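You operate a simulated robot arm through the tools that you are given. There is no shell and no other tool.

Carry out the task below with a simulated robot arm. There is one attempt and no reset: what you move stays moved.

TASK
Test D-ring 57 with the winch at a pull of 20, then unhook.
Fine: hook on, red lever to LOCK, wind till the pointer shows 20, lever to FREE, hook on the black mat; no other D-ring takes a pull.
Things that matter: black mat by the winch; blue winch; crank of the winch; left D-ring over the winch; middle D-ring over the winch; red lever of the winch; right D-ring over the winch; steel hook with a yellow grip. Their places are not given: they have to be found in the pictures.

It is judged by the outcome, as a careful person would: the job done as asked, and still so three seconds after it is handed in. It fails if anything else is knocked over, pushed out of place, dropped, spilled or broken.

THE ROBOT
A 7-joint arm with a two-finger gripper, fixed in place. Base frame: the origin is at the foot of the arm, x ahead of it, y to its left, z up. Readings come in cm, degrees, newtons and seconds.
With the tool pointing down near the work surface it reaches from about 30 to 74 cm from the base axis. Its first joint turns from -166.0 to 166.0 degrees. Payload 2.94 kg.
Tool frame: the origin (TCP) lies between the finger pads and is the grasp point; the fingertips stand 3 cm ahead of it; z points along the fingers, y is the line along which they close. Largest opening 13.8 cm; the body of the gripper starts 10.9 cm behind the TCP.
Orientation is told as [roll, pitch, yaw] about the base's x, y, z axes, in that order, counted from this pose: with the fingers straight down and closing along the base's y, the tool's x points along the base's -x, its y along +y and its z along -z.

THE INTERFACE
- The arm moves only by the tool servo_tool. Its arguments are lists of equal length, an entry for each row: "slide": the shift along the tool's x, y, z in units of 40 mm (1.0 is 40 mm), a list of three; "rotation": the turn, a rotation vector about the tool's x, y, z in units of 5 degrees (1.0 is 5 degrees), a list of three; "hand": the gripper command, from -1 (shut) to 1 (fully open), values between in proportion. In form: {"slide": [[dx, dy, dz], ...], "rotation": [[wx, wy, wz], ...], "hand": [hand, ...]}. A call has 1 to 20 rows; each row shifts and turns the commanded pose from where the row before left it, along the tool's axes as they then stand. A call with a number of a shift or a turn outside -1 to 1 is refused whole. Each row takes 0.2 s and may step no farther than 5 cm and 8.6 degrees from the row before; otherwise, or with a gripper value out of range, the whole call is refused. A pose out of reach is approached as far as the arm can. The call stops where the force on the tool passes 40 N (or 10 N more than at its start, if that is more) or the arm is blocked; 0.2 s more then pass. The fingers move at their own pace and stop on an object; they squeeze with about 36 N. The grip force told is the motor's: it shows also when the fingers shut on nothing. Time passes only in rows, and 0.2 s behind the last, so rows that do not move let the fingers close. The reply holds the time, the measured pose of the TCP, the force on the tool along the base axes, the opening and the grip force, in the units named above and with some noise, with the torque about the TCP (base axes, N m) and any sound that the robot's microphone picked up.
- Cameras (640 x 400 px; columns grow to the right, rows downward): "scene" is fixed at [21.92, -49.95, 150.84]; the picture's right is [0.90, -0.44, 0.00], its down [-0.19, -0.38, -0.91] and it looks along [0.40, 0.81, -0.42] (base axes); focal length 266 px, centre (320, 200). "wrist" rides on the gripper at [7.1, 1.9, -14.6] in the tool frame; the picture's right is [-0.26, 0.96, 0.00], its down [-0.85, -0.23, -0.48] and it looks along [-0.46, -0.12, 0.88] (tool axes); focal length 280 px, centre (320, 200).
- grab_frame(camera): a new picture of that camera. The clock stands still meanwhile.
- slide_trunk(by): slides the trunk up (or, below 0, down) by that many cm; the arm rides with it, the base frame stays. It gives what a move gives, with no picture.
- measure_at(camera, pixels): for up to 12 pixels [column, row] of the newest picture of that camera ("zoom" is the newest enlarged one), the place [x, y, z] in the base frame of the surface seen there, good to about 0.3 cm. The clock stands still meanwhile.
- enlarge(camera, box): a new picture of the part [left, top, right, bottom] of that camera's present view, enlarged. The clock stands still meanwhile.
- finish_job(): hands the job in; it is judged then, once.

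Leave the gripper open and the arm clear of the work at the hand-in unless told otherwise.

The tools are called by a JSON object that holds its "fn" and its "kwargs". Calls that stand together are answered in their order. servo_tool: Moves the arm, as the interface text tells. Its arguments: {"type":"object","properties":{"slide":{"type":"array","items":{"type":"array","items":{"type":"number"}}},"rotation":{"type":"array","items":{"type":"array","items":{"type":"number"}}},"hand":{"type":"array","items":{"type":"number"}}},"required":["slide","rotation","hand"]} The other tools are called the same way: slide_trunk (by) slides the trunk up or down; grab_frame (camera) takes a picture; measure_at (camera, pixels) gives the place of the surface under pixels of a picture; enlarge (camera, box) takes an enlarged picture of a part of a camera's view; finish_job () hands the job in.

At the start:

```text
clock: 0.0
position: [35.3, 3.39, 144.1]
tool_rot: [0.0, 0.0, 0.0]
ft_force: [-0.1, 0.1, 0.4]
moment: [-0.03, 0.02, 0.03]
width: 13.8
grasp_force: 0.0
trunk travel left (down, up): [-42.5, 2.9]
```

scene: 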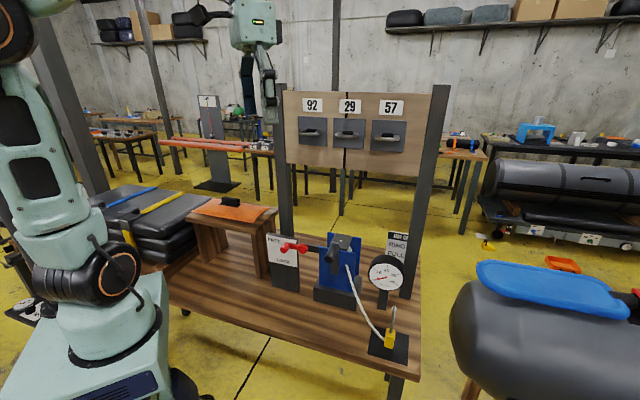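
wrist: 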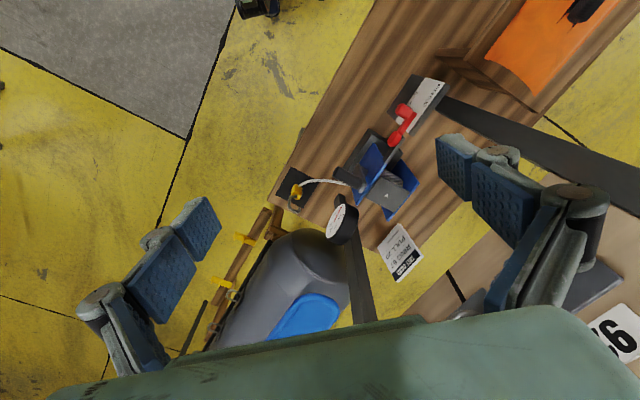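

The scene picture shows three D-rings on a board (92 left, 29 middle, 57 right), the winch below them, and the yellow-gripped hook on a black mat near (388,342). I'll enlarge the board and the winch area before moving.

{"fn": "enlarge", "kwargs": {"camera": "scene", "box": [230, 220, 430, 370]}}

{"fn": "enlarge", "kwargs": {"camera": "scene", "box": [270, 80, 450, 190]}}

```text
2.67 times, centred on (330, 295) of scene
```

zoom: 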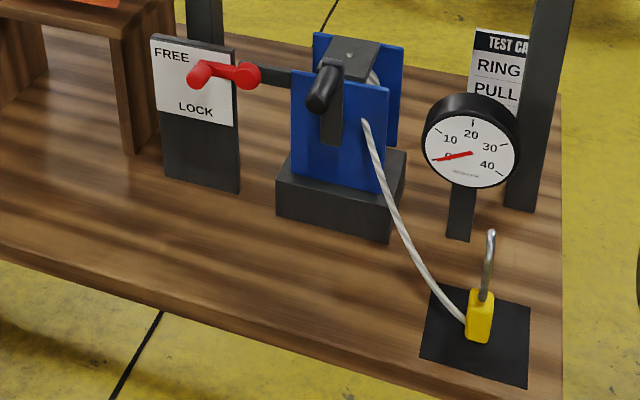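

```text
3.56 times, centred on (360, 135) of scene
```

zoom: 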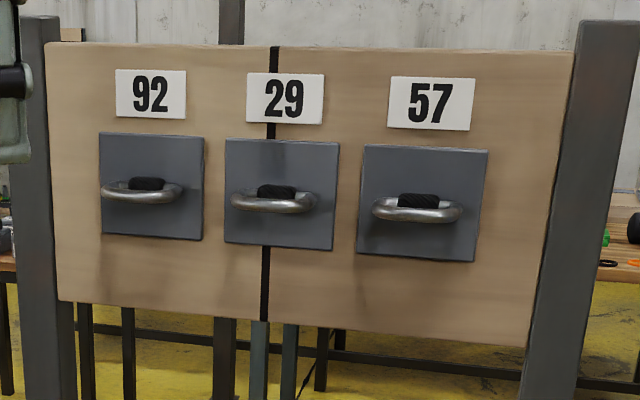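

The D-rings stick out from their plates as near-horizontal loops, with 57 on the right. I'll measure points on ring 57, its neighbours and the board in this zoom picture.

{"fn": "measure_at", "kwargs": {"camera": "zoom", "pixels": [[417, 215], [376, 209], [458, 210], [418, 200], [390, 203], [450, 204], [420, 170], [420, 235], [370, 160], [480, 160], [270, 206], [430, 104]]}}

{"fn": "measure_at", "kwargs": {"camera": "scene", "pixels": [[388, 340], [392, 312], [372, 345], [405, 345], [385, 275], [340, 245], [331, 253], [288, 247], [303, 247], [282, 262], [330, 290], [325, 246]]}}

```text
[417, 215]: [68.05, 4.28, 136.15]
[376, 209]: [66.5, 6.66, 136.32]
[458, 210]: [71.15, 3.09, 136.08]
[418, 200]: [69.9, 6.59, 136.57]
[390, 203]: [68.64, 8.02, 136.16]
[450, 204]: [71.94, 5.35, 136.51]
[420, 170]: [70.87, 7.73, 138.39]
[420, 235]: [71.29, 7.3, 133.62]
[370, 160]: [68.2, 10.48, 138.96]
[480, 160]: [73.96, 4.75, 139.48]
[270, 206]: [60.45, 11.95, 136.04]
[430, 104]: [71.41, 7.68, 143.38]
```

```text
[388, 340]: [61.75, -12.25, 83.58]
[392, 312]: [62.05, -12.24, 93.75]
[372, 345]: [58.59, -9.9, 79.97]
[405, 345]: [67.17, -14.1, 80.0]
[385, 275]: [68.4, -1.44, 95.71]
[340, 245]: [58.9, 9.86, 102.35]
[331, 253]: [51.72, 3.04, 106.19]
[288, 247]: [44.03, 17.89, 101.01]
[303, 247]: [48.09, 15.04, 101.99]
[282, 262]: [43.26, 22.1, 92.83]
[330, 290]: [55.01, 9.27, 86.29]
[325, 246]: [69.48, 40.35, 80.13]
```

The board runs along about (0.71,-0.71), facing (-0.71,-0.71). Ring 57's front bar is near (68,4.3,136). The hook stands on the mat near (61.8,-12.3), from z 80 to 94. I'll enlarge the hook in both views to see which way its mouth faces.

{"fn": "enlarge", "kwargs": {"camera": "wrist", "box": [260, 150, 380, 225]}}

{"fn": "enlarge", "kwargs": {"camera": "scene", "box": [360, 300, 424, 364]}}

```text
5.33 times, centred on (320, 188) of wrist
```

zoom: 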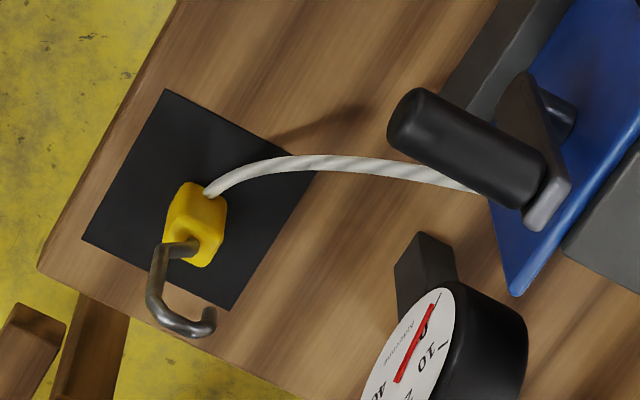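

```text
6.25 times, centred on (392, 332) of scene
```

zoom: 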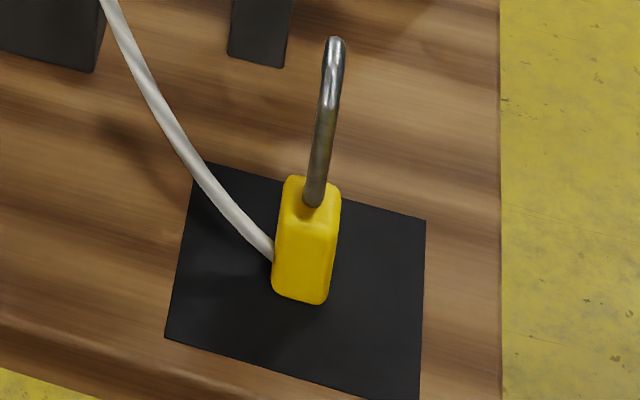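

The hook's mouth points towards the board, about (0.7,0.7), so it can go over the ring bar without turning. Next I'll look at the lever, crank, gauge and test card.

{"fn": "enlarge", "kwargs": {"camera": "scene", "box": [260, 225, 360, 290]}}

{"fn": "enlarge", "kwargs": {"camera": "scene", "box": [350, 225, 430, 300]}}

{"fn": "enlarge", "kwargs": {"camera": "wrist", "box": [320, 60, 460, 290]}}

```text
6.15 times, centred on (310, 258) of scene
```

zoom: 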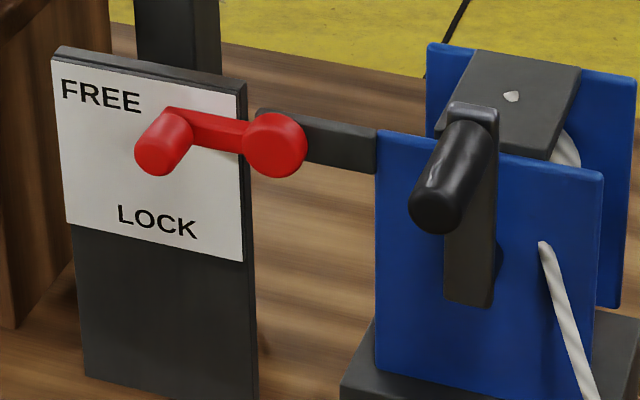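

```text
5.33 times, centred on (390, 262) of scene
```

zoom: 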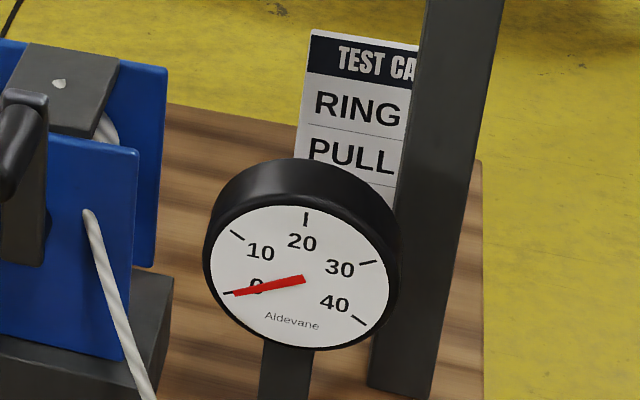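

```text
1.74 times, centred on (390, 175) of wrist
```

zoom: 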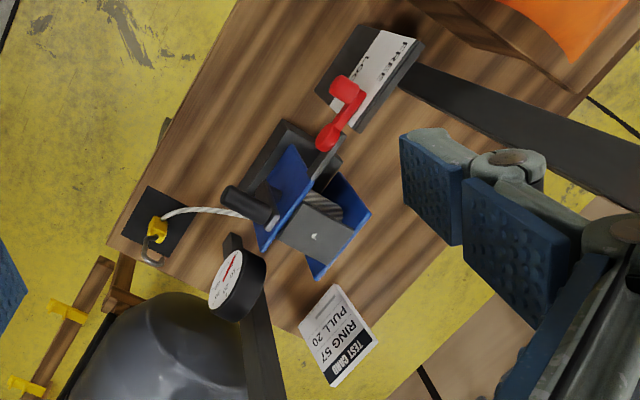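

The card reads RING 57, PULL 20, which matches the task. The lever is at FREE and the gauge reads 0. I'll take the lever/crank zoom again and measure their parts.

{"fn": "enlarge", "kwargs": {"camera": "scene", "box": [260, 225, 360, 290]}}

{"fn": "measure_at", "kwargs": {"camera": "zoom", "pixels": [[150, 155], [175, 120], [275, 145], [215, 125], [100, 95], [160, 222], [433, 208], [470, 140], [475, 110], [468, 270], [550, 180], [340, 145]]}}

```text
6.15 times, centred on (310, 258) of scene
```

zoom: 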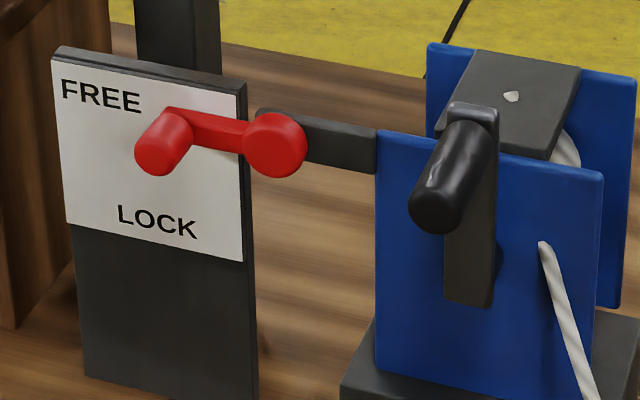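

```text
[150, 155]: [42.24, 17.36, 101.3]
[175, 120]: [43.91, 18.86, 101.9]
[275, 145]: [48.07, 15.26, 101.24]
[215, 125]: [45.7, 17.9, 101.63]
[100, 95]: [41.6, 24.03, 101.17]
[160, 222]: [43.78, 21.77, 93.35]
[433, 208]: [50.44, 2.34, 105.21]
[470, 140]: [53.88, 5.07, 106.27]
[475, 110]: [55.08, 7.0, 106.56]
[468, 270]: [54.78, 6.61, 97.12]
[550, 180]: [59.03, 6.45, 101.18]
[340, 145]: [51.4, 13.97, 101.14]
```

The lever knob is at about (42.2,17.4,101), its hub at (48,15.3,101), and the crank handle end at (50.4,2.3,105). I'll measure the table edges, gauge, orange bench and posts so I can plan clear paths.

{"fn": "measure_at", "kwargs": {"camera": "scene", "pixels": [[365, 365], [300, 345], [250, 326], [200, 305], [415, 370], [235, 212], [272, 215], [265, 262], [385, 260], [410, 290], [286, 190], [395, 300]]}}

{"fn": "enlarge", "kwargs": {"camera": "scene", "box": [360, 300, 424, 364]}}

{"fn": "measure_at", "kwargs": {"camera": "zoom", "pixels": [[335, 45], [328, 120], [313, 200], [288, 185], [335, 192], [305, 260], [277, 290], [325, 300], [190, 170], [425, 220], [168, 335], [418, 395]]}}

```text
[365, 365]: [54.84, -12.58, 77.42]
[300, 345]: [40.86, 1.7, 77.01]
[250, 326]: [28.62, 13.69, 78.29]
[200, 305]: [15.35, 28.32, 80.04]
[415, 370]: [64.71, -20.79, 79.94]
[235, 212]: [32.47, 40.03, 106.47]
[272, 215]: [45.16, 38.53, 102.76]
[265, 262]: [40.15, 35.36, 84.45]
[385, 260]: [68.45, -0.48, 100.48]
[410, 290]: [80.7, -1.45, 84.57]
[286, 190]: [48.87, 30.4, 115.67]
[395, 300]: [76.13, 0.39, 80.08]
```

```text
6.25 times, centred on (392, 332) of scene
```

zoom: 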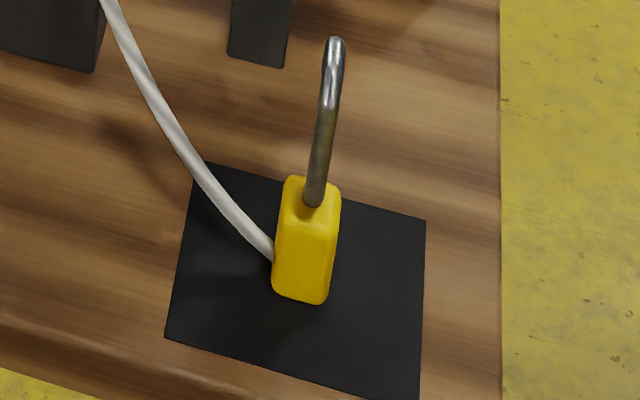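

```text
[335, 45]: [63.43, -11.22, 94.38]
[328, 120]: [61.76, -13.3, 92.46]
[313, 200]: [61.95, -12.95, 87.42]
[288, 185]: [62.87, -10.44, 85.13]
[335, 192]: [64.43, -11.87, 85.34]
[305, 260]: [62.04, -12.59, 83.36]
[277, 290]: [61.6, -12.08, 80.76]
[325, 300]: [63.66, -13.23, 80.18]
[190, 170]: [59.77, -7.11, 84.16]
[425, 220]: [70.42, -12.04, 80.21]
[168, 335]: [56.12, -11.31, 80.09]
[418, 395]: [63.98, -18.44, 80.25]
```

What I have so far:
- Table top at z 80, front edge along m = (x+y)/√2 = 30.
- Mat from about (56,-11) to (70,-12).
- Hook grip centred near (63.2,-11.9), about 2.4 cm wide and 80 to 86 high.

The plan is to approach from the front along (0.71,0.71) with the tool tilted, closing across the board direction. First I'll move the hand through free air to about (54.7,-20.4,132).

{"fn": "servo_tool", "kwargs": {"slide": [[-0.606, -0.744, 0.375], [-0.606, -0.744, 0.375], [-0.606, -0.744, 0.375], [-0.606, -0.744, 0.375], [-0.606, -0.744, 0.375], [-0.606, -0.744, 0.375], [-0.606, -0.744, 0.375], [-0.606, -0.744, 0.375]], "rotation": [[0, 0, 0], [0, 0, 0], [0, 0, 0], [0, 0, 0], [0, 0, 0], [0, 0, 0], [0, 0, 0], [0, 0, 0]], "hand": [1, 1, 1, 1, 1, 1, 1, 1]}}

```text
clock: 1.8
position: [54.72, -20.64, 131.76]
tool_rot: [0.2, 0.1, 0.1]
ft_force: [0.7, -0.3, 0.7]
moment: [0.02, 0.01, 0.01]
width: 13.79
grasp_force: 0.1
trunk travel left (down, up): [-42.5, 2.9]
```

The arm followed the command. Next I'll turn the hand 45° about the vertical so it faces the board direction.

{"fn": "servo_tool", "kwargs": {"slide": [[0, 0, 0], [0, 0, 0], [0, 0, 0], [0, 0, 0], [0, 0, 0], [0, 0, 0], [0, 0, 0], [0, 0, 0], [0, 0, 0], [0, 0, 0]], "rotation": [[0, 0, -1], [0, 0, -1], [0, 0, -1], [0, 0, -1], [0, 0, -1], [0, 0, -1], [0, 0, -1], [0, 0, -1], [0, 0, -1], [0, 0, 0]], "hand": [1, 1, 1, 1, 1, 1, 1, 1, 1, 1]}}

```text
clock: 4.0
position: [54.67, -20.53, 132.15]
tool_rot: [0.0, -0.1, 45.1]
ft_force: [-0.4, 0.6, -0.5]
moment: [0.0, -0.02, 0.0]
width: 13.81
grasp_force: 0.0
trunk travel left (down, up): [-42.5, 2.9]
```

Yaw is at 45°. Now I'll tilt the hand forward by 60°, leaving the fingers 30° below horizontal and pointing at the board.

{"fn": "servo_tool", "kwargs": {"slide": [[0, 0, 0], [0, 0, 0], [0, 0, 0], [0, 0, 0], [0, 0, 0], [0, 0, 0], [0, 0, 0], [0, 0, 0], [0, 0, 0], [0, 0, 0], [0, 0, 0], [0, 0, 0], [0, 0, 0]], "rotation": [[0, -1, 0], [0, -1, 0], [0, -1, 0], [0, -1, 0], [0, -1, 0], [0, -1, 0], [0, -1, 0], [0, -1, 0], [0, -1, 0], [0, -1, 0], [0, -1, 0], [0, -1, 0], [0, 0, 0]], "hand": [1, 1, 1, 1, 1, 1, 1, 1, 1, 1, 1, 1, 1]}}

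{"fn": "grab_frame", "kwargs": {"camera": "scene"}}

{"fn": "grab_frame", "kwargs": {"camera": "wrist"}}

```text
clock: 6.8
position: [54.69, -20.52, 132.15]
tool_rot: [0.1, -60.0, 44.9]
ft_force: [0.2, 0.0, 0.1]
moment: [-0.05, 0.01, 0.02]
width: 13.82
grasp_force: 0.1
trunk travel left (down, up): [-42.5, 2.9]
```

```text
taken
```

scene: 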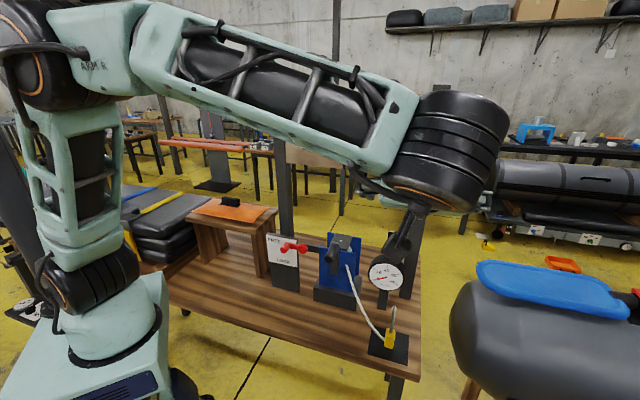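

```text
taken
```

wrist: 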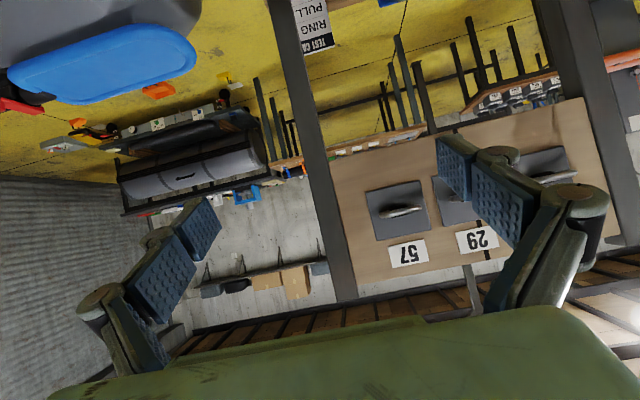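

The hand is tilted as intended. Before lowering the trunk, I'll check where the grey tank and blue tray on the right are relative to the wrist.

{"fn": "measure_at", "kwargs": {"camera": "scene", "pixels": [[455, 330], [480, 270], [470, 300], [500, 380], [460, 380], [540, 280], [450, 150], [430, 190], [400, 240]]}}

```text
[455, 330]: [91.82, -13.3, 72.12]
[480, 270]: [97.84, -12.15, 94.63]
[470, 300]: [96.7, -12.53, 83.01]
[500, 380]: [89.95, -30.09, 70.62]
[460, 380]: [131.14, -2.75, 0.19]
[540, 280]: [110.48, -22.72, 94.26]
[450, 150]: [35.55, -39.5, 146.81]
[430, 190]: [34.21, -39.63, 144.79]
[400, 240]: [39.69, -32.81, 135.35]
```

The tank starts at x ≈ 90, well clear. I'll slide the trunk down 42 cm, which puts the fingers in front of the table edge at about z 90.

{"fn": "slide_trunk", "kwargs": {"by": -42}}

{"fn": "grab_frame", "kwargs": {"camera": "scene"}}

{"fn": "grab_frame", "kwargs": {"camera": "wrist"}}

```text
refused: -42 is not a number from -40 to 40
```

```text
taken
```

scene: 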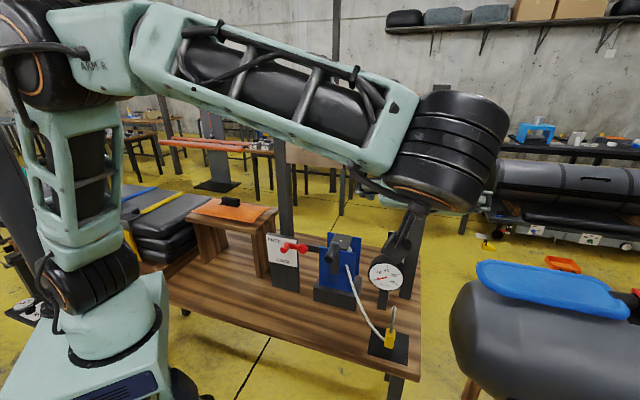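

```text
taken
```

wrist: 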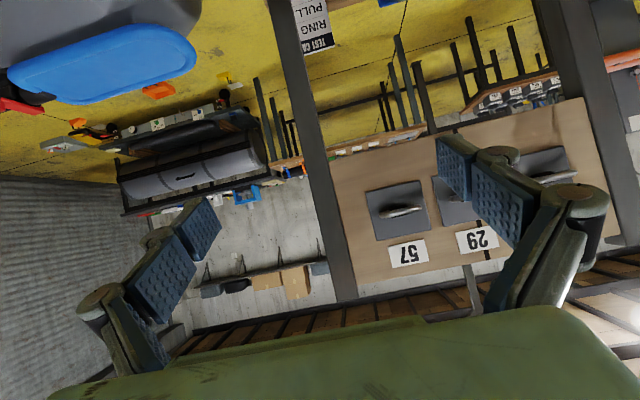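

The slide is limited to 40 cm per call, so that move was refused and nothing moved. I'll slide down 40 cm instead.

{"fn": "slide_trunk", "kwargs": {"by": -40}}

```text
clock: 10.6
position: [54.69, -20.52, 92.09]
tool_rot: [-0.1, -59.9, 44.9]
ft_force: [-1.1, -0.1, 1.7]
moment: [-0.01, -0.01, -0.03]
width: 13.77
grasp_force: 0.0
trunk travel left (down, up): [-2.5, 42.9]
```

The trunk is down and the TCP is at (54.7,-20.5,92.1). I'll look at the hook from here.

{"fn": "grab_frame", "kwargs": {"camera": "wrist"}}

{"fn": "grab_frame", "kwargs": {"camera": "scene"}}

```text
taken
```

wrist: 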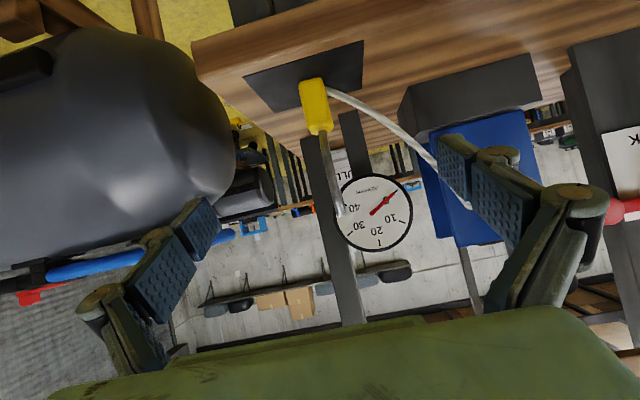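

```text
taken
```

scene: 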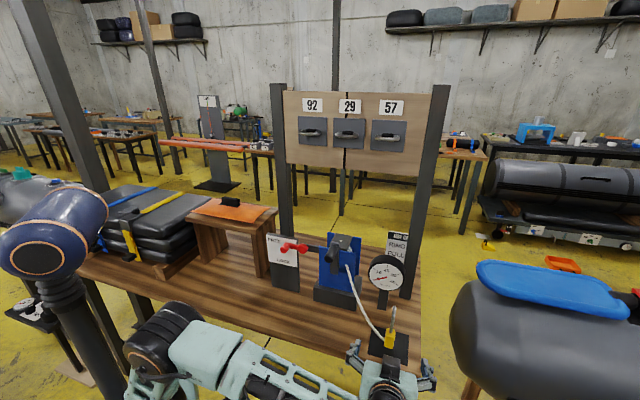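

The hook is between the open fingers in the wrist view, which is upside down: grip at (315,105), hook at (335,190). I'll enlarge and measure it.

{"fn": "enlarge", "kwargs": {"camera": "wrist", "box": [260, 50, 400, 250]}}

{"fn": "measure_at", "kwargs": {"camera": "wrist", "pixels": [[315, 90], [314, 120], [303, 105], [327, 105], [322, 135], [328, 160], [334, 185], [339, 210], [326, 90], [304, 90]]}}

```text
2.00 times, centred on (330, 150) of wrist
```

zoom: 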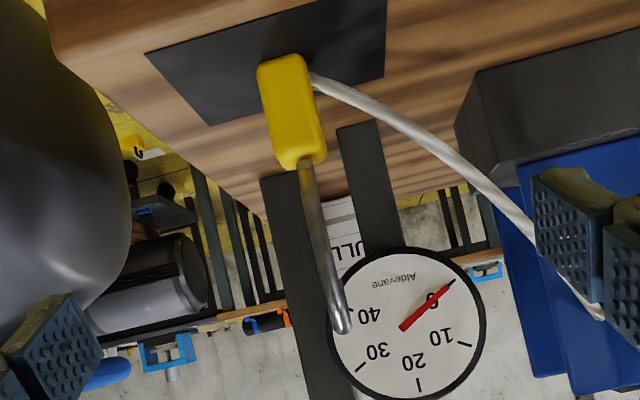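

```text
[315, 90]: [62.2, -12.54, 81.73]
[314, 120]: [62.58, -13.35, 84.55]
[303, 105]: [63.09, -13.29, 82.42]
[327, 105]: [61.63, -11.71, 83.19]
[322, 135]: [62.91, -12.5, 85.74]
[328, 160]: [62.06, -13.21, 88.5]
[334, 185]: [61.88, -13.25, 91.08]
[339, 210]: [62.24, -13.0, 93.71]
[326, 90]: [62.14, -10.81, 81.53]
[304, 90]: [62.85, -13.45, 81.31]
```

The grip spans u 51.8 to 54.1 with its front face at m ≈ 35 and top near z 86. The rope leaves low on its winch side, so I'll grasp high at z ≈ 85 with a narrow opening to stay above it. First I'll go down in front of the table edge with the fingers about 5.5 cm open.

{"fn": "servo_tool", "kwargs": {"slide": [[0.51, 0.02, 0.295], [0.51, 0.02, 0.295], [0.51, 0.0, 0.295], [0, 0, 0], [0, 0, 0]], "rotation": [[0, 0, 0], [0, 0, 0], [0, 0, 0], [0, 0, 0], [0, 0, 0]], "hand": [-0.2, -0.2, -0.2, -0.2, -0.2]}}

{"fn": "grab_frame", "kwargs": {"camera": "wrist"}}

```text
clock: 11.8
position: [54.56, -20.44, 85.09]
tool_rot: [0.0, -60.0, 44.9]
ft_force: [1.2, 0.0, 0.5]
moment: [0.0, 0.0, -0.04]
width: 5.52
grasp_force: 0.1
trunk travel left (down, up): [-2.5, 42.9]
```

```text
taken
```

wrist: 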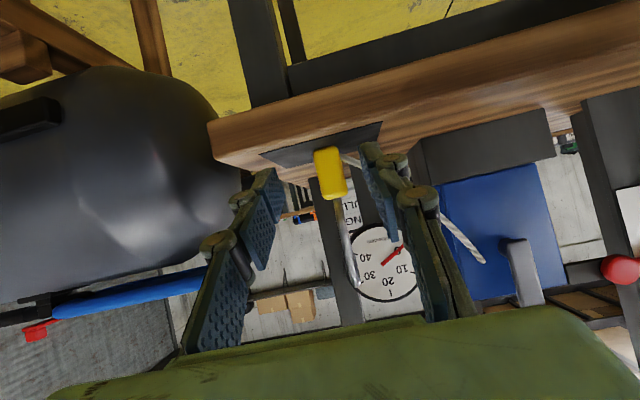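

The fingers are about 5.5 cm apart and level with the grip. I'll move forward 8.5 cm along the board normal and check again before straddling the hook fully.

{"fn": "servo_tool", "kwargs": {"slide": [[-0.2125, 0, 0.368], [-0.2125, 0, 0.368], [-0.2125, 0, 0.368], [-0.2125, 0, 0.368], [-0.2125, 0, 0.368], [0, 0, 0]], "rotation": [[0, 0, 0], [0, 0, 0], [0, 0, 0], [0, 0, 0], [0, 0, 0], [0, 0, 0]], "hand": [-0.2, -0.2, -0.2, -0.2, -0.2, -0.2]}}

{"fn": "grab_frame", "kwargs": {"camera": "wrist"}}

{"fn": "enlarge", "kwargs": {"camera": "scene", "box": [350, 290, 440, 370]}}

```text
clock: 13.2
position: [60.47, -14.43, 85.17]
tool_rot: [0.0, -60.0, 45.0]
ft_force: [-0.3, 0.0, 0.0]
moment: [0.04, -0.02, -0.01]
width: 5.53
grasp_force: 0.1
trunk travel left (down, up): [-2.5, 42.9]
```

```text
taken
```

wrist: 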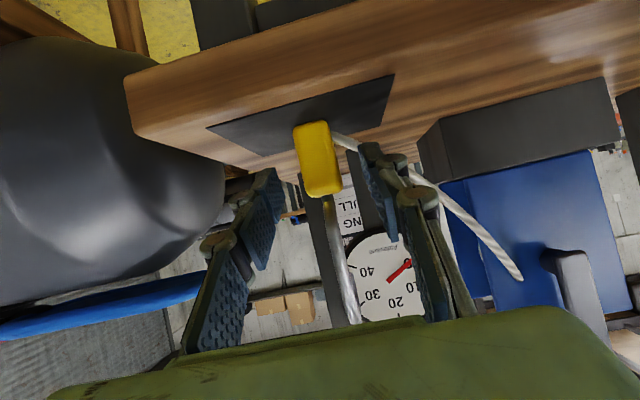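

```text
5.00 times, centred on (395, 330) of scene
```

zoom: 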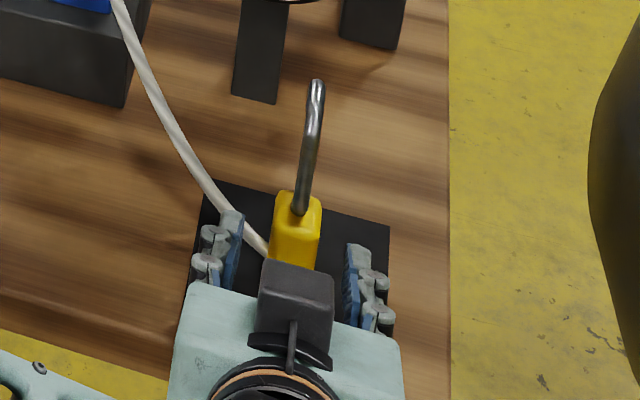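

The grip is centred between the fingers and they sit above the rope. I'll move in the last 3.4 cm.

{"fn": "servo_tool", "kwargs": {"slide": [[-0.142, 0, 0.245], [-0.142, 0, 0.245], [-0.142, 0, 0.245], [0, 0, 0]], "rotation": [[0, 0, 0], [0, 0, 0], [0, 0, 0], [0, 0, 0]], "hand": [-0.2, -0.2, -0.2, -0.2]}}

{"fn": "grab_frame", "kwargs": {"camera": "wrist"}}

{"fn": "enlarge", "kwargs": {"camera": "scene", "box": [350, 290, 440, 370]}}

```text
clock: 14.2
position: [62.87, -12.11, 85.17]
tool_rot: [0.1, -60.0, 44.8]
ft_force: [0.9, 0.9, 0.2]
moment: [0.0, 0.02, 0.01]
width: 5.52
grasp_force: 0.0
trunk travel left (down, up): [-2.5, 42.9]
```

```text
taken
```

wrist: 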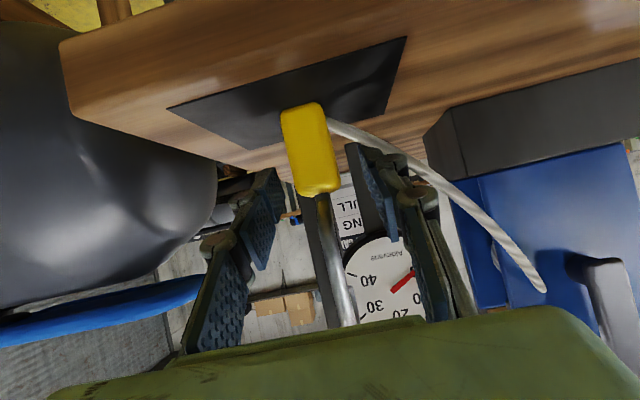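

```text
5.00 times, centred on (395, 330) of scene
```

zoom: 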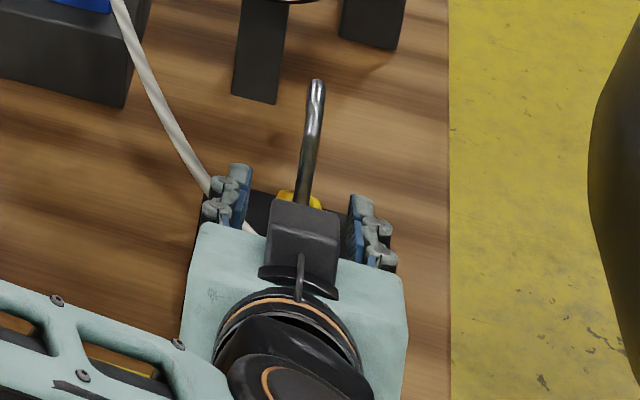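

The TCP projects to pixel (320,191), right at the grip's top edge, so I'm about 1 cm too high. I'll lower 1.1 cm and then close on the grip.

{"fn": "servo_tool", "kwargs": {"slide": [[0.12, 0, 0.07], [0.12, 0, 0.07], [0, 0, 0]], "rotation": [[0, 0, 0], [0, 0, 0], [0, 0, 0]], "hand": [-0.2, -0.2, -0.2]}}

{"fn": "servo_tool", "kwargs": {"slide": [[0, 0, 0], [0, 0, 0], [0, 0, 0], [0, 0, 0], [0, 0, 0]], "rotation": [[0, 0, 0], [0, 0, 0], [0, 0, 0], [0, 0, 0], [0, 0, 0]], "hand": [-0.5, -0.7, -1, -1, -1]}}

{"fn": "grab_frame", "kwargs": {"camera": "wrist"}}

```text
clock: 15.0
position: [62.93, -11.96, 83.95]
tool_rot: [0.2, -60.0, 45.0]
ft_force: [-0.6, -0.6, 0.3]
moment: [-0.01, -0.02, 0.06]
width: 5.52
grasp_force: 0.0
trunk travel left (down, up): [-2.5, 42.9]
```

```text
clock: 16.2
position: [62.86, -12.05, 84.05]
tool_rot: [0.0, -60.0, 45.0]
ft_force: [-0.5, -0.9, 0.4]
moment: [-0.01, 0.0, -0.02]
width: 2.54
grasp_force: 36.4
trunk travel left (down, up): [-2.5, 42.9]
```

```text
taken
```

wrist: 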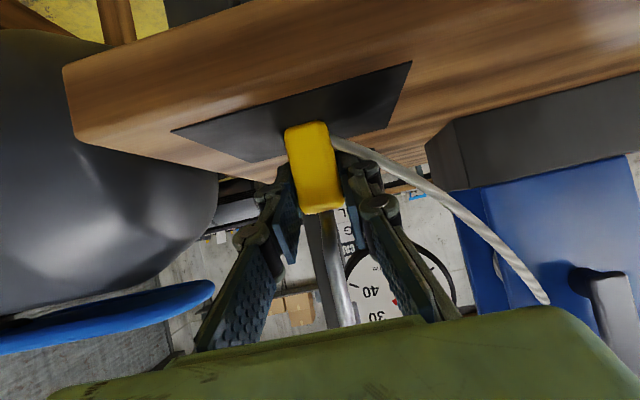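

The grip is held at 2.54 cm and 36 N. I'll lift 4 cm gently and check that the hook comes up with the rope free.

{"fn": "servo_tool", "kwargs": {"slide": [[-0.217, 0, -0.125], [-0.217, 0, -0.125], [-0.217, 0, -0.125], [-0.217, 0, -0.125], [0, 0, 0]], "rotation": [[0, 0, 0], [0, 0, 0], [0, 0, 0], [0, 0, 0], [0, 0, 0]], "hand": [-1, -1, -1, -1, -1]}}

{"fn": "grab_frame", "kwargs": {"camera": "wrist"}}

{"fn": "enlarge", "kwargs": {"camera": "scene", "box": [300, 230, 440, 370]}}

```text
clock: 17.4
position: [63.01, -11.98, 87.98]
tool_rot: [0.1, -60.0, 44.9]
ft_force: [-0.6, 0.0, -1.2]
moment: [0.0, 0.0, -0.01]
width: 2.54
grasp_force: 35.6
trunk travel left (down, up): [-2.5, 42.9]
```

```text
taken
```

wrist: 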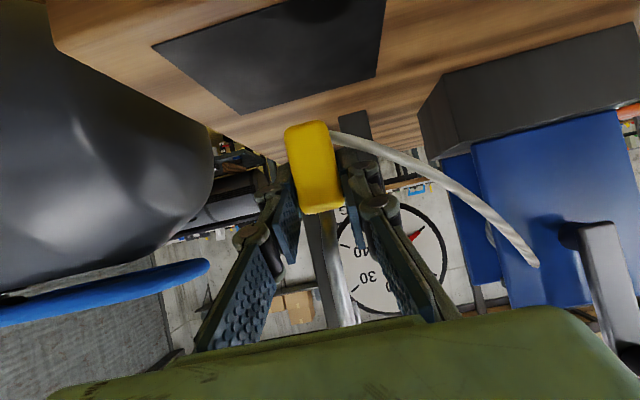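

```text
2.86 times, centred on (370, 300) of scene
```

zoom: 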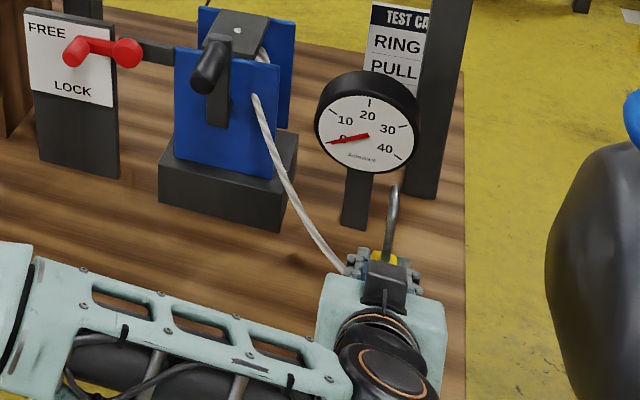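

The hook lifted cleanly; load is small and the rope pays out with the lever at FREE. From the earlier rays, the hook's arch tops out about 10.4 cm above the TCP and its tip is about 2.6 cm ahead and 7.1 cm up. I'll raise the trunk 20 cm first and check the rope's pull.

{"fn": "slide_trunk", "kwargs": {"by": 20}}

{"fn": "grab_frame", "kwargs": {"camera": "scene"}}

```text
clock: 19.6
position: [63.09, -11.96, 108.06]
tool_rot: [0.1, -60.0, 44.9]
ft_force: [-0.8, 1.0, -1.7]
moment: [0.01, 0.01, 0.03]
width: 2.52
grasp_force: 36.2
trunk travel left (down, up): [-22.5, 22.9]
```

```text
taken
```

scene: 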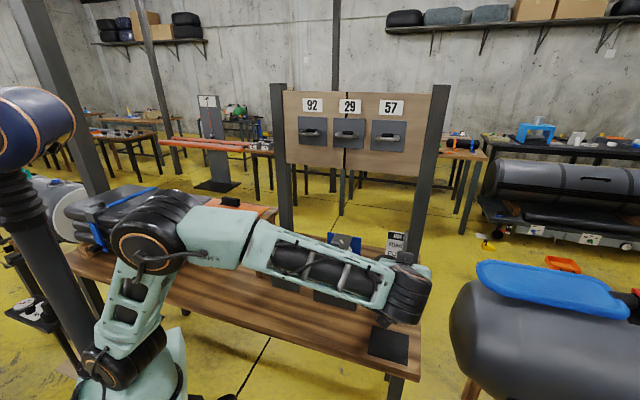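

The pull is only about 2 N. I'll raise another 20 cm.

{"fn": "slide_trunk", "kwargs": {"by": 20}}

{"fn": "grab_frame", "kwargs": {"camera": "scene"}}

{"fn": "grab_frame", "kwargs": {"camera": "wrist"}}

```text
clock: 21.8
position: [62.99, -11.91, 127.9]
tool_rot: [0.1, -60.0, 44.9]
ft_force: [-0.4, 0.4, -1.8]
moment: [0.01, 0.02, 0.03]
width: 2.49
grasp_force: 36.2
trunk travel left (down, up): [-42.5, 2.9]
```

```text
taken
```

scene: 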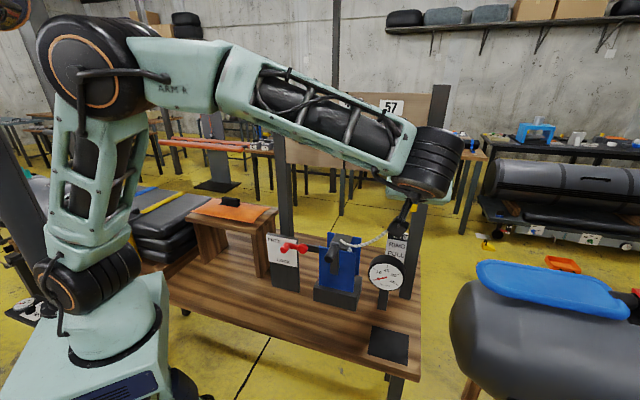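

```text
taken
```

wrist: 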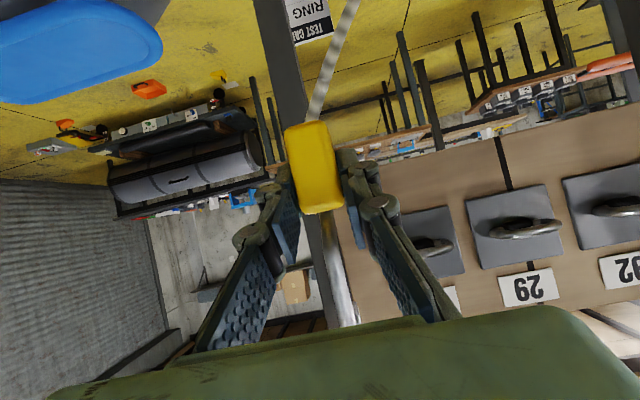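

The arm now blocks the fixed camera's view of ring 57. I'll shift sideways to the ring's column (u 45) and up to z ≈ 132, staying about 9 cm short of the ring, then look again from both cameras.

{"fn": "servo_tool", "kwargs": {"slide": [[-0.388, 0.494, 0.172], [-0.388, 0.494, 0.172], [-0.388, 0.494, 0.172], [-0.388, 0.494, 0.172], [0, 0, 0]], "rotation": [[0, 0, 0], [0, 0, 0], [0, 0, 0], [0, 0, 0], [0, 0, 0]], "hand": [-1, -1, -1, -1, -1]}}

{"fn": "grab_frame", "kwargs": {"camera": "scene"}}

{"fn": "grab_frame", "kwargs": {"camera": "wrist"}}

```text
clock: 23.0
position: [61.41, -2.37, 132.16]
tool_rot: [0.1, -60.0, 44.8]
ft_force: [-0.1, 0.1, -1.7]
moment: [0.03, 0.0, 0.01]
width: 2.52
grasp_force: 35.9
trunk travel left (down, up): [-42.5, 2.9]
```

```text
taken
```

scene: 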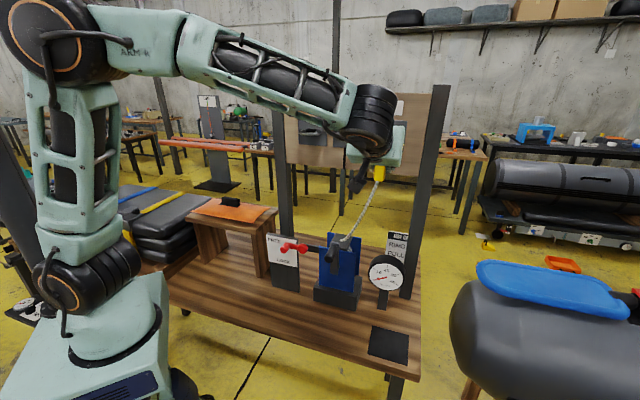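

```text
taken
```

wrist: 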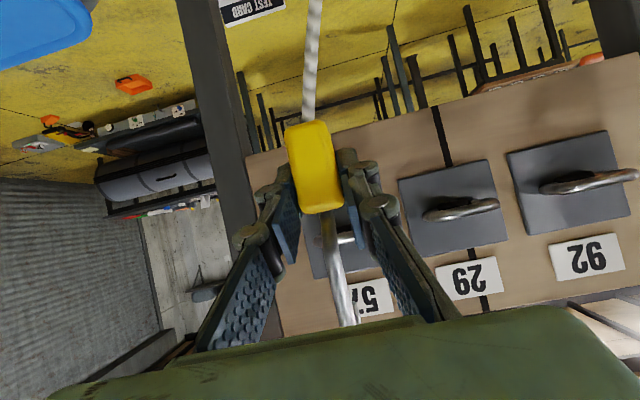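

The hand itself hides ring 57 from the fixed camera. Ring 29 is built the same way and is clearly visible in the wrist view at (465,212), so I'll enlarge the rings and measure their loop geometry.

{"fn": "enlarge", "kwargs": {"camera": "wrist", "box": [400, 150, 640, 300]}}

{"fn": "measure_at", "kwargs": {"camera": "wrist", "pixels": [[460, 214], [430, 215], [497, 207], [455, 207], [475, 204], [450, 180], [560, 187], [620, 178], [590, 184], [420, 190], [345, 238]]}}

```text
2.67 times, centred on (520, 225) of wrist
```

zoom: 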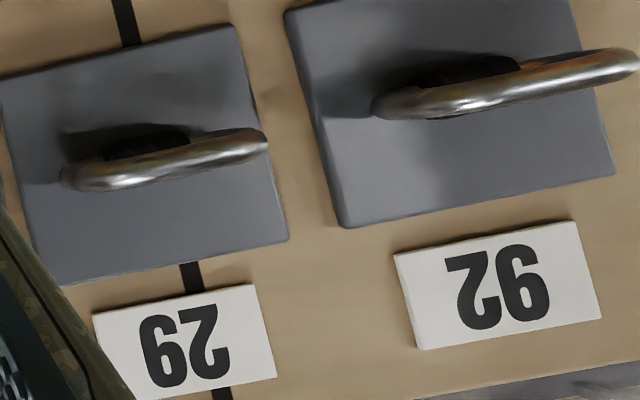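

```text
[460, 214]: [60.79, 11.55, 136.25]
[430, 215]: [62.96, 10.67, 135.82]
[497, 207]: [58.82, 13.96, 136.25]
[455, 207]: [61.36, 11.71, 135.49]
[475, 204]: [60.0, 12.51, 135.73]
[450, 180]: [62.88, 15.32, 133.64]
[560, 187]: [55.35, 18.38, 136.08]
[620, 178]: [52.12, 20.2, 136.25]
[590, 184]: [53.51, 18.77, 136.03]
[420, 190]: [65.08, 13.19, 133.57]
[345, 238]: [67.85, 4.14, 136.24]
```

The ring bar's front is at m ≈ 51, it is about 1.1 cm thick, and z ≈ 136.1. The plate is at m ≈ 55.4, so the hole behind the bar is small. I'll measure the held hook's shank in the same frame to get its offset from the TCP.

{"fn": "measure_at", "kwargs": {"camera": "wrist", "pixels": [[331, 230], [334, 250], [337, 270], [341, 290], [345, 310], [329, 230], [333, 270], [340, 310], [315, 200], [318, 160], [303, 160], [332, 165]]}}

{"fn": "enlarge", "kwargs": {"camera": "wrist", "box": [280, 190, 400, 330]}}

```text
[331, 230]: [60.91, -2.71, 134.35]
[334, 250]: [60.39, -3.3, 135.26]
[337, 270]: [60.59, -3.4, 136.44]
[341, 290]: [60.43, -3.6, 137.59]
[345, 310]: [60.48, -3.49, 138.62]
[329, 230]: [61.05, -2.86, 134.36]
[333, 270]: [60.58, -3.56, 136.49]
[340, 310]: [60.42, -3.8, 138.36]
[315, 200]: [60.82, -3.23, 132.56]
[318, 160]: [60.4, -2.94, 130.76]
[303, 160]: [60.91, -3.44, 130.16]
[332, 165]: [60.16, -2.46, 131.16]
```

```text
2.86 times, centred on (340, 260) of wrist
```

zoom: 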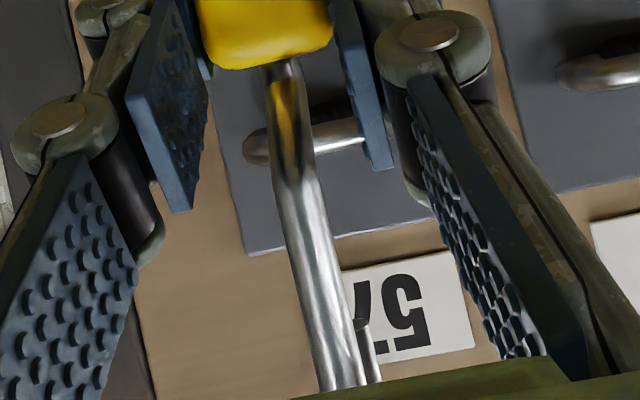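

In this zoom the hook's far leg (the tip) shows just right of the shank at about (364,335). I'll measure the tip along with the shank and ring.

{"fn": "measure_at", "kwargs": {"camera": "zoom", "pixels": [[362, 322], [365, 335], [368, 350], [373, 372], [363, 328], [325, 300], [335, 350], [340, 380], [345, 130], [258, 148], [335, 125], [355, 140]]}}

```text
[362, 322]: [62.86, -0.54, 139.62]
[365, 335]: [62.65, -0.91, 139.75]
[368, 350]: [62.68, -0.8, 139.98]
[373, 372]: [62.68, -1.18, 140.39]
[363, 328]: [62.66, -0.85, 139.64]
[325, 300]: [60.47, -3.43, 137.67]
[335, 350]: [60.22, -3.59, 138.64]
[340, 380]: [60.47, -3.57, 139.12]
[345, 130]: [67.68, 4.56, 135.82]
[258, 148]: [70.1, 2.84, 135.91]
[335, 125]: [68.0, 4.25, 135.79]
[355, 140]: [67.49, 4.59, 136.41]
```

Measured offsets from the TCP:

| Part | m offset (cm) | z offset (cm) |
|---|---|---|
| Shank front | -1.55 | – |
| Tip inner face | +1.95 | – |
| Tip bottom | – | +7.35 |

To pass the tip behind the bar (inner face m ≈ 52.05) and ahead of the strap, the TCP should be at m ≈ 50.5. I'll move forward 8.7 cm at this height, with the tip passing about 2.5 cm over the ring.

{"fn": "servo_tool", "kwargs": {"slide": [[-0.182, 0, 0.316], [-0.182, 0, 0.316], [-0.182, 0, 0.316], [-0.182, 0, 0.316], [-0.182, 0, 0.316], [-0.182, 0, 0.316], [0, 0, 0]], "rotation": [[0, 0, 0], [0, 0, 0], [0, 0, 0], [0, 0, 0], [0, 0, 0], [0, 0, 0], [0, 0, 0]], "hand": [-1, -1, -1, -1, -1, -1, -1]}}

{"fn": "enlarge", "kwargs": {"camera": "wrist", "box": [260, 150, 420, 330]}}

{"fn": "grab_frame", "kwargs": {"camera": "scene"}}

```text
clock: 24.6
position: [67.53, 3.77, 131.96]
tool_rot: [0.0, -60.0, 45.0]
ft_force: [-0.2, 0.1, -1.6]
moment: [0.03, 0.0, -0.01]
width: 2.52
grasp_force: 36.5
trunk travel left (down, up): [-42.5, 2.9]
```

```text
2.22 times, centred on (340, 240) of wrist
```

zoom: 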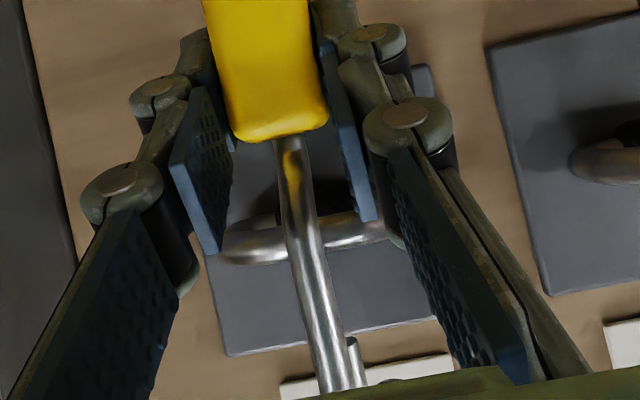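

```text
taken
```

scene: 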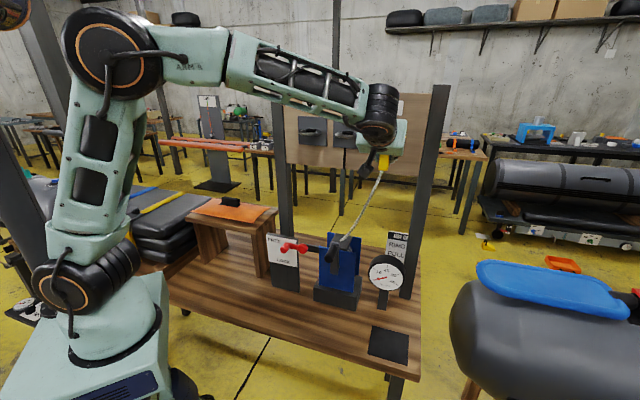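

The tip shows at (352,345) in the zoom, above the ring bar at (255,243) to (360,230). I'll measure both in this frame to confirm the tip is behind the bar.

{"fn": "enlarge", "kwargs": {"camera": "wrist", "box": [280, 200, 380, 330]}}

{"fn": "measure_at", "kwargs": {"camera": "wrist", "pixels": [[354, 304], [355, 309], [356, 314], [337, 290], [340, 305], [352, 254], [360, 252], [312, 259], [302, 261], [352, 247], [305, 252]]}}

```text
3.08 times, centred on (330, 265) of wrist
```

zoom: 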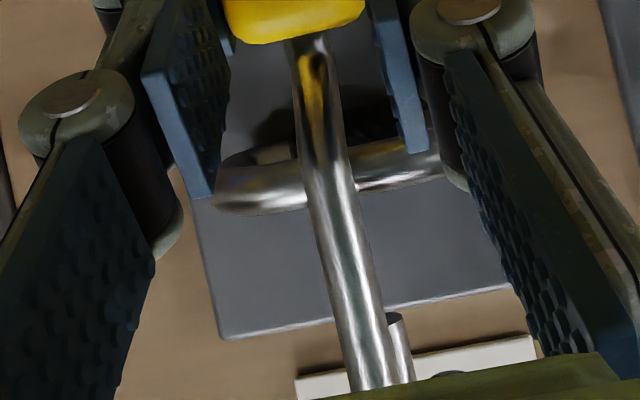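

```text
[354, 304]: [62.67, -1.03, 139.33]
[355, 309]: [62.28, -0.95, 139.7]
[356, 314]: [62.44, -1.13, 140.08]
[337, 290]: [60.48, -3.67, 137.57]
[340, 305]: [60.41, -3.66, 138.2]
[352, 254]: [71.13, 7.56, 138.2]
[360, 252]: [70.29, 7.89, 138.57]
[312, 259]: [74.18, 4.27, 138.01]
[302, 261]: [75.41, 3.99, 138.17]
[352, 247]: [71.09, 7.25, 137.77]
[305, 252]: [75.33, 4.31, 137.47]
```

Those readings were from the older wrist picture. I'll measure on the newest zoom instead.

{"fn": "measure_at", "kwargs": {"camera": "zoom", "pixels": [[396, 322], [398, 335], [401, 350], [405, 370], [345, 280], [355, 330], [370, 180], [400, 175], [270, 200], [245, 195], [390, 150], [270, 155]]}}

```text
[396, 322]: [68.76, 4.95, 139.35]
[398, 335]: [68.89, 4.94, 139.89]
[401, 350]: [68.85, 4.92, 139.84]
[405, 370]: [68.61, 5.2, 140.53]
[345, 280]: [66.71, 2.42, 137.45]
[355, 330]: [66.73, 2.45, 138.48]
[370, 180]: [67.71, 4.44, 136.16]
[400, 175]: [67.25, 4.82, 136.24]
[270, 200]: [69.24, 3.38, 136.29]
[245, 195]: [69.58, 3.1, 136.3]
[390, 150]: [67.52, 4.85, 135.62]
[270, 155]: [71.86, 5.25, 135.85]
```

The tip's inner face is at m 52.17 and the bar's inner face about 52.1. I'll go 0.4 cm further forward for margin, then lower 2.5 cm in small steps while watching the force.

{"fn": "servo_tool", "kwargs": {"slide": [[-0.05, 0, 0.087], [0, 0, 0], [0.108, 0, 0.0625], [0.108, 0, 0.0625], [0.108, 0, 0.0625], [0.108, 0, 0.0625], [0.108, 0, 0.0625], [0, 0, 0]], "rotation": [[0, 0, 0], [0, 0, 0], [0, 0, 0], [0, 0, 0], [0, 0, 0], [0, 0, 0], [0, 0, 0], [0, 0, 0]], "hand": [-1, -1, -1, -1, -1, -1, -1, -1]}}

{"fn": "enlarge", "kwargs": {"camera": "wrist", "box": [280, 200, 380, 330]}}

```text
clock: 26.4
position: [67.75, 4.06, 129.43]
tool_rot: [0.1, -60.0, 44.9]
ft_force: [-0.5, 0.1, -0.9]
moment: [0.01, 0.04, 0.0]
width: 2.5
grasp_force: 36.3
trunk travel left (down, up): [-42.5, 2.9]
```

```text
3.08 times, centred on (330, 265) of wrist
```

zoom: 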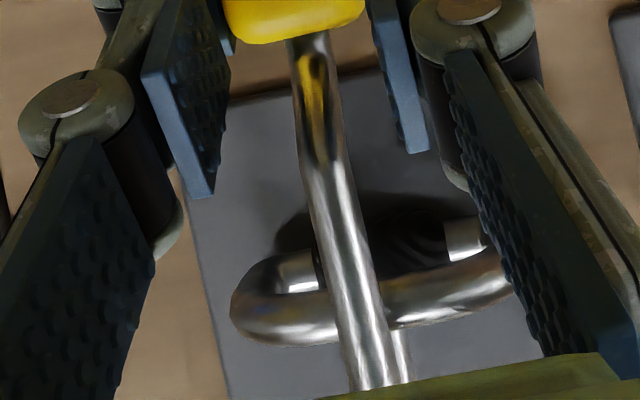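

No contact so far; the tip bottom is level with the ring top at z ≈ 136.8. I'll lower another 1 cm into the loop.

{"fn": "servo_tool", "kwargs": {"slide": [[0.054, 0, 0.031], [0.054, 0, 0.031], [0.054, 0, 0.031], [0.054, 0, 0.031], [0, 0, 0]], "rotation": [[0, 0, 0], [0, 0, 0], [0, 0, 0], [0, 0, 0], [0, 0, 0]], "hand": [-1, -1, -1, -1, -1]}}

{"fn": "enlarge", "kwargs": {"camera": "wrist", "box": [280, 200, 380, 330]}}

```text
clock: 27.6
position: [67.84, 3.93, 128.39]
tool_rot: [0.1, -60.0, 44.9]
ft_force: [0.4, 0.1, -2.0]
moment: [0.03, 0.02, 0.0]
width: 2.5
grasp_force: 35.4
trunk travel left (down, up): [-42.5, 2.9]
```

```text
3.08 times, centred on (330, 265) of wrist
```

zoom: 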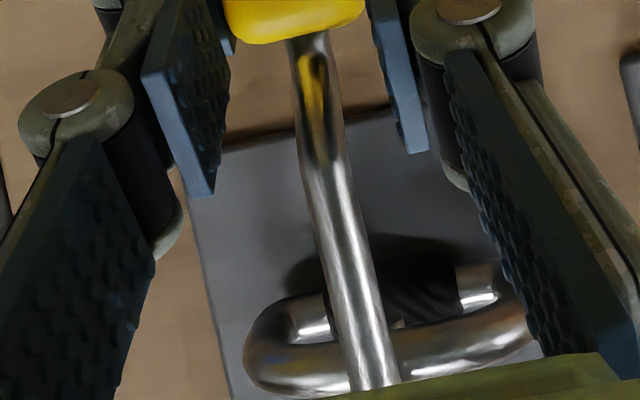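

The tip now shows inside the loop at about (398,322), between bar and strap, and there's still no contact. I'll keep lowering until the hook's crown sits on the bar, expected near z 127.2.

{"fn": "servo_tool", "kwargs": {"slide": [[0.054, 0, 0.031], [0.054, 0, 0.031], [0.054, 0, 0.031], [0.054, 0, 0.031], [0, 0, 0]], "rotation": [[0, 0, 0], [0, 0, 0], [0, 0, 0], [0, 0, 0], [0, 0, 0]], "hand": [-1, -1, -1, -1, -1]}}

{"fn": "enlarge", "kwargs": {"camera": "wrist", "box": [280, 200, 380, 330]}}

```text
clock: 28.8
position: [67.71, 3.95, 127.52]
tool_rot: [0.1, -60.0, 44.9]
ft_force: [0.0, -0.4, -1.7]
moment: [0.0, 0.02, 0.0]
width: 2.51
grasp_force: 35.7
trunk travel left (down, up): [-42.5, 2.9]
```

```text
3.08 times, centred on (330, 265) of wrist
```

zoom: 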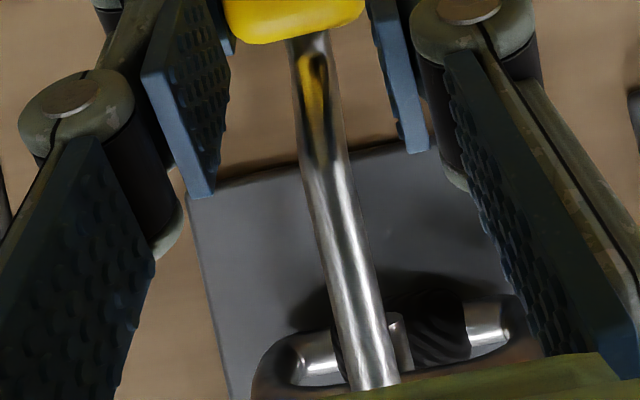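

The tip clearly hangs through the loop at (402,340), in front of the black strap. I'll lower further in small steps until the crown touches.

{"fn": "servo_tool", "kwargs": {"slide": [[0.043, 0, 0.025], [0.043, 0, 0.025], [0.043, 0, 0.025], [0, 0, 0]], "rotation": [[0, 0, 0], [0, 0, 0], [0, 0, 0], [0, 0, 0]], "hand": [-1, -1, -1, -1]}}

```text
clock: 29.8
position: [67.79, 3.86, 127.22]
tool_rot: [-0.1, -60.1, 44.9]
ft_force: [4.3, 0.0, 10.3]
moment: [0.05, 0.33, -0.06]
width: 2.52
grasp_force: 36.3
trunk travel left (down, up): [-42.5, 2.9]
```

The crown has seated: 10 N upward at z 127.2, right where expected. I'll ease off the preload by 0.2 cm and then open the fingers to about 5.5 cm.

{"fn": "servo_tool", "kwargs": {"slide": [[-0.043, 0, -0.025], [0, 0, 0], [0, 0, 0], [0, 0, 0], [0, 0, 0], [0, 0, 0]], "rotation": [[0, 0, 0], [0, 0, 0], [0, 0, 0], [0, 0, 0], [0, 0, 0], [0, 0, 0]], "hand": [-1, -0.6, -0.4, -0.2, -0.2, -0.2]}}

{"fn": "grab_frame", "kwargs": {"camera": "wrist"}}

```text
clock: 31.2
position: [67.58, 4.0, 127.15]
tool_rot: [0.0, -60.0, 45.0]
ft_force: [-0.2, -0.2, 0.5]
moment: [-0.01, -0.01, -0.02]
width: 5.51
grasp_force: 0.1
trunk travel left (down, up): [-42.5, 2.9]
```

```text
taken
```

wrist: 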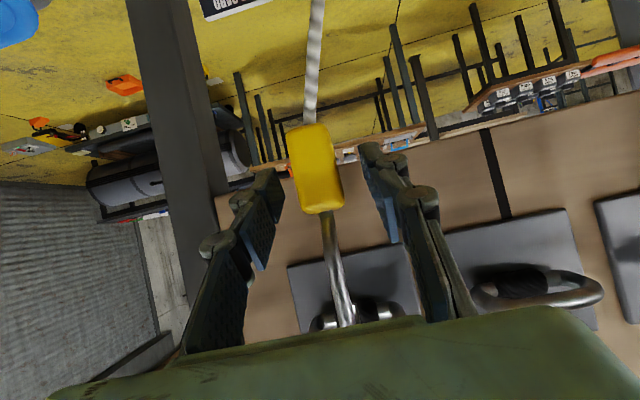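

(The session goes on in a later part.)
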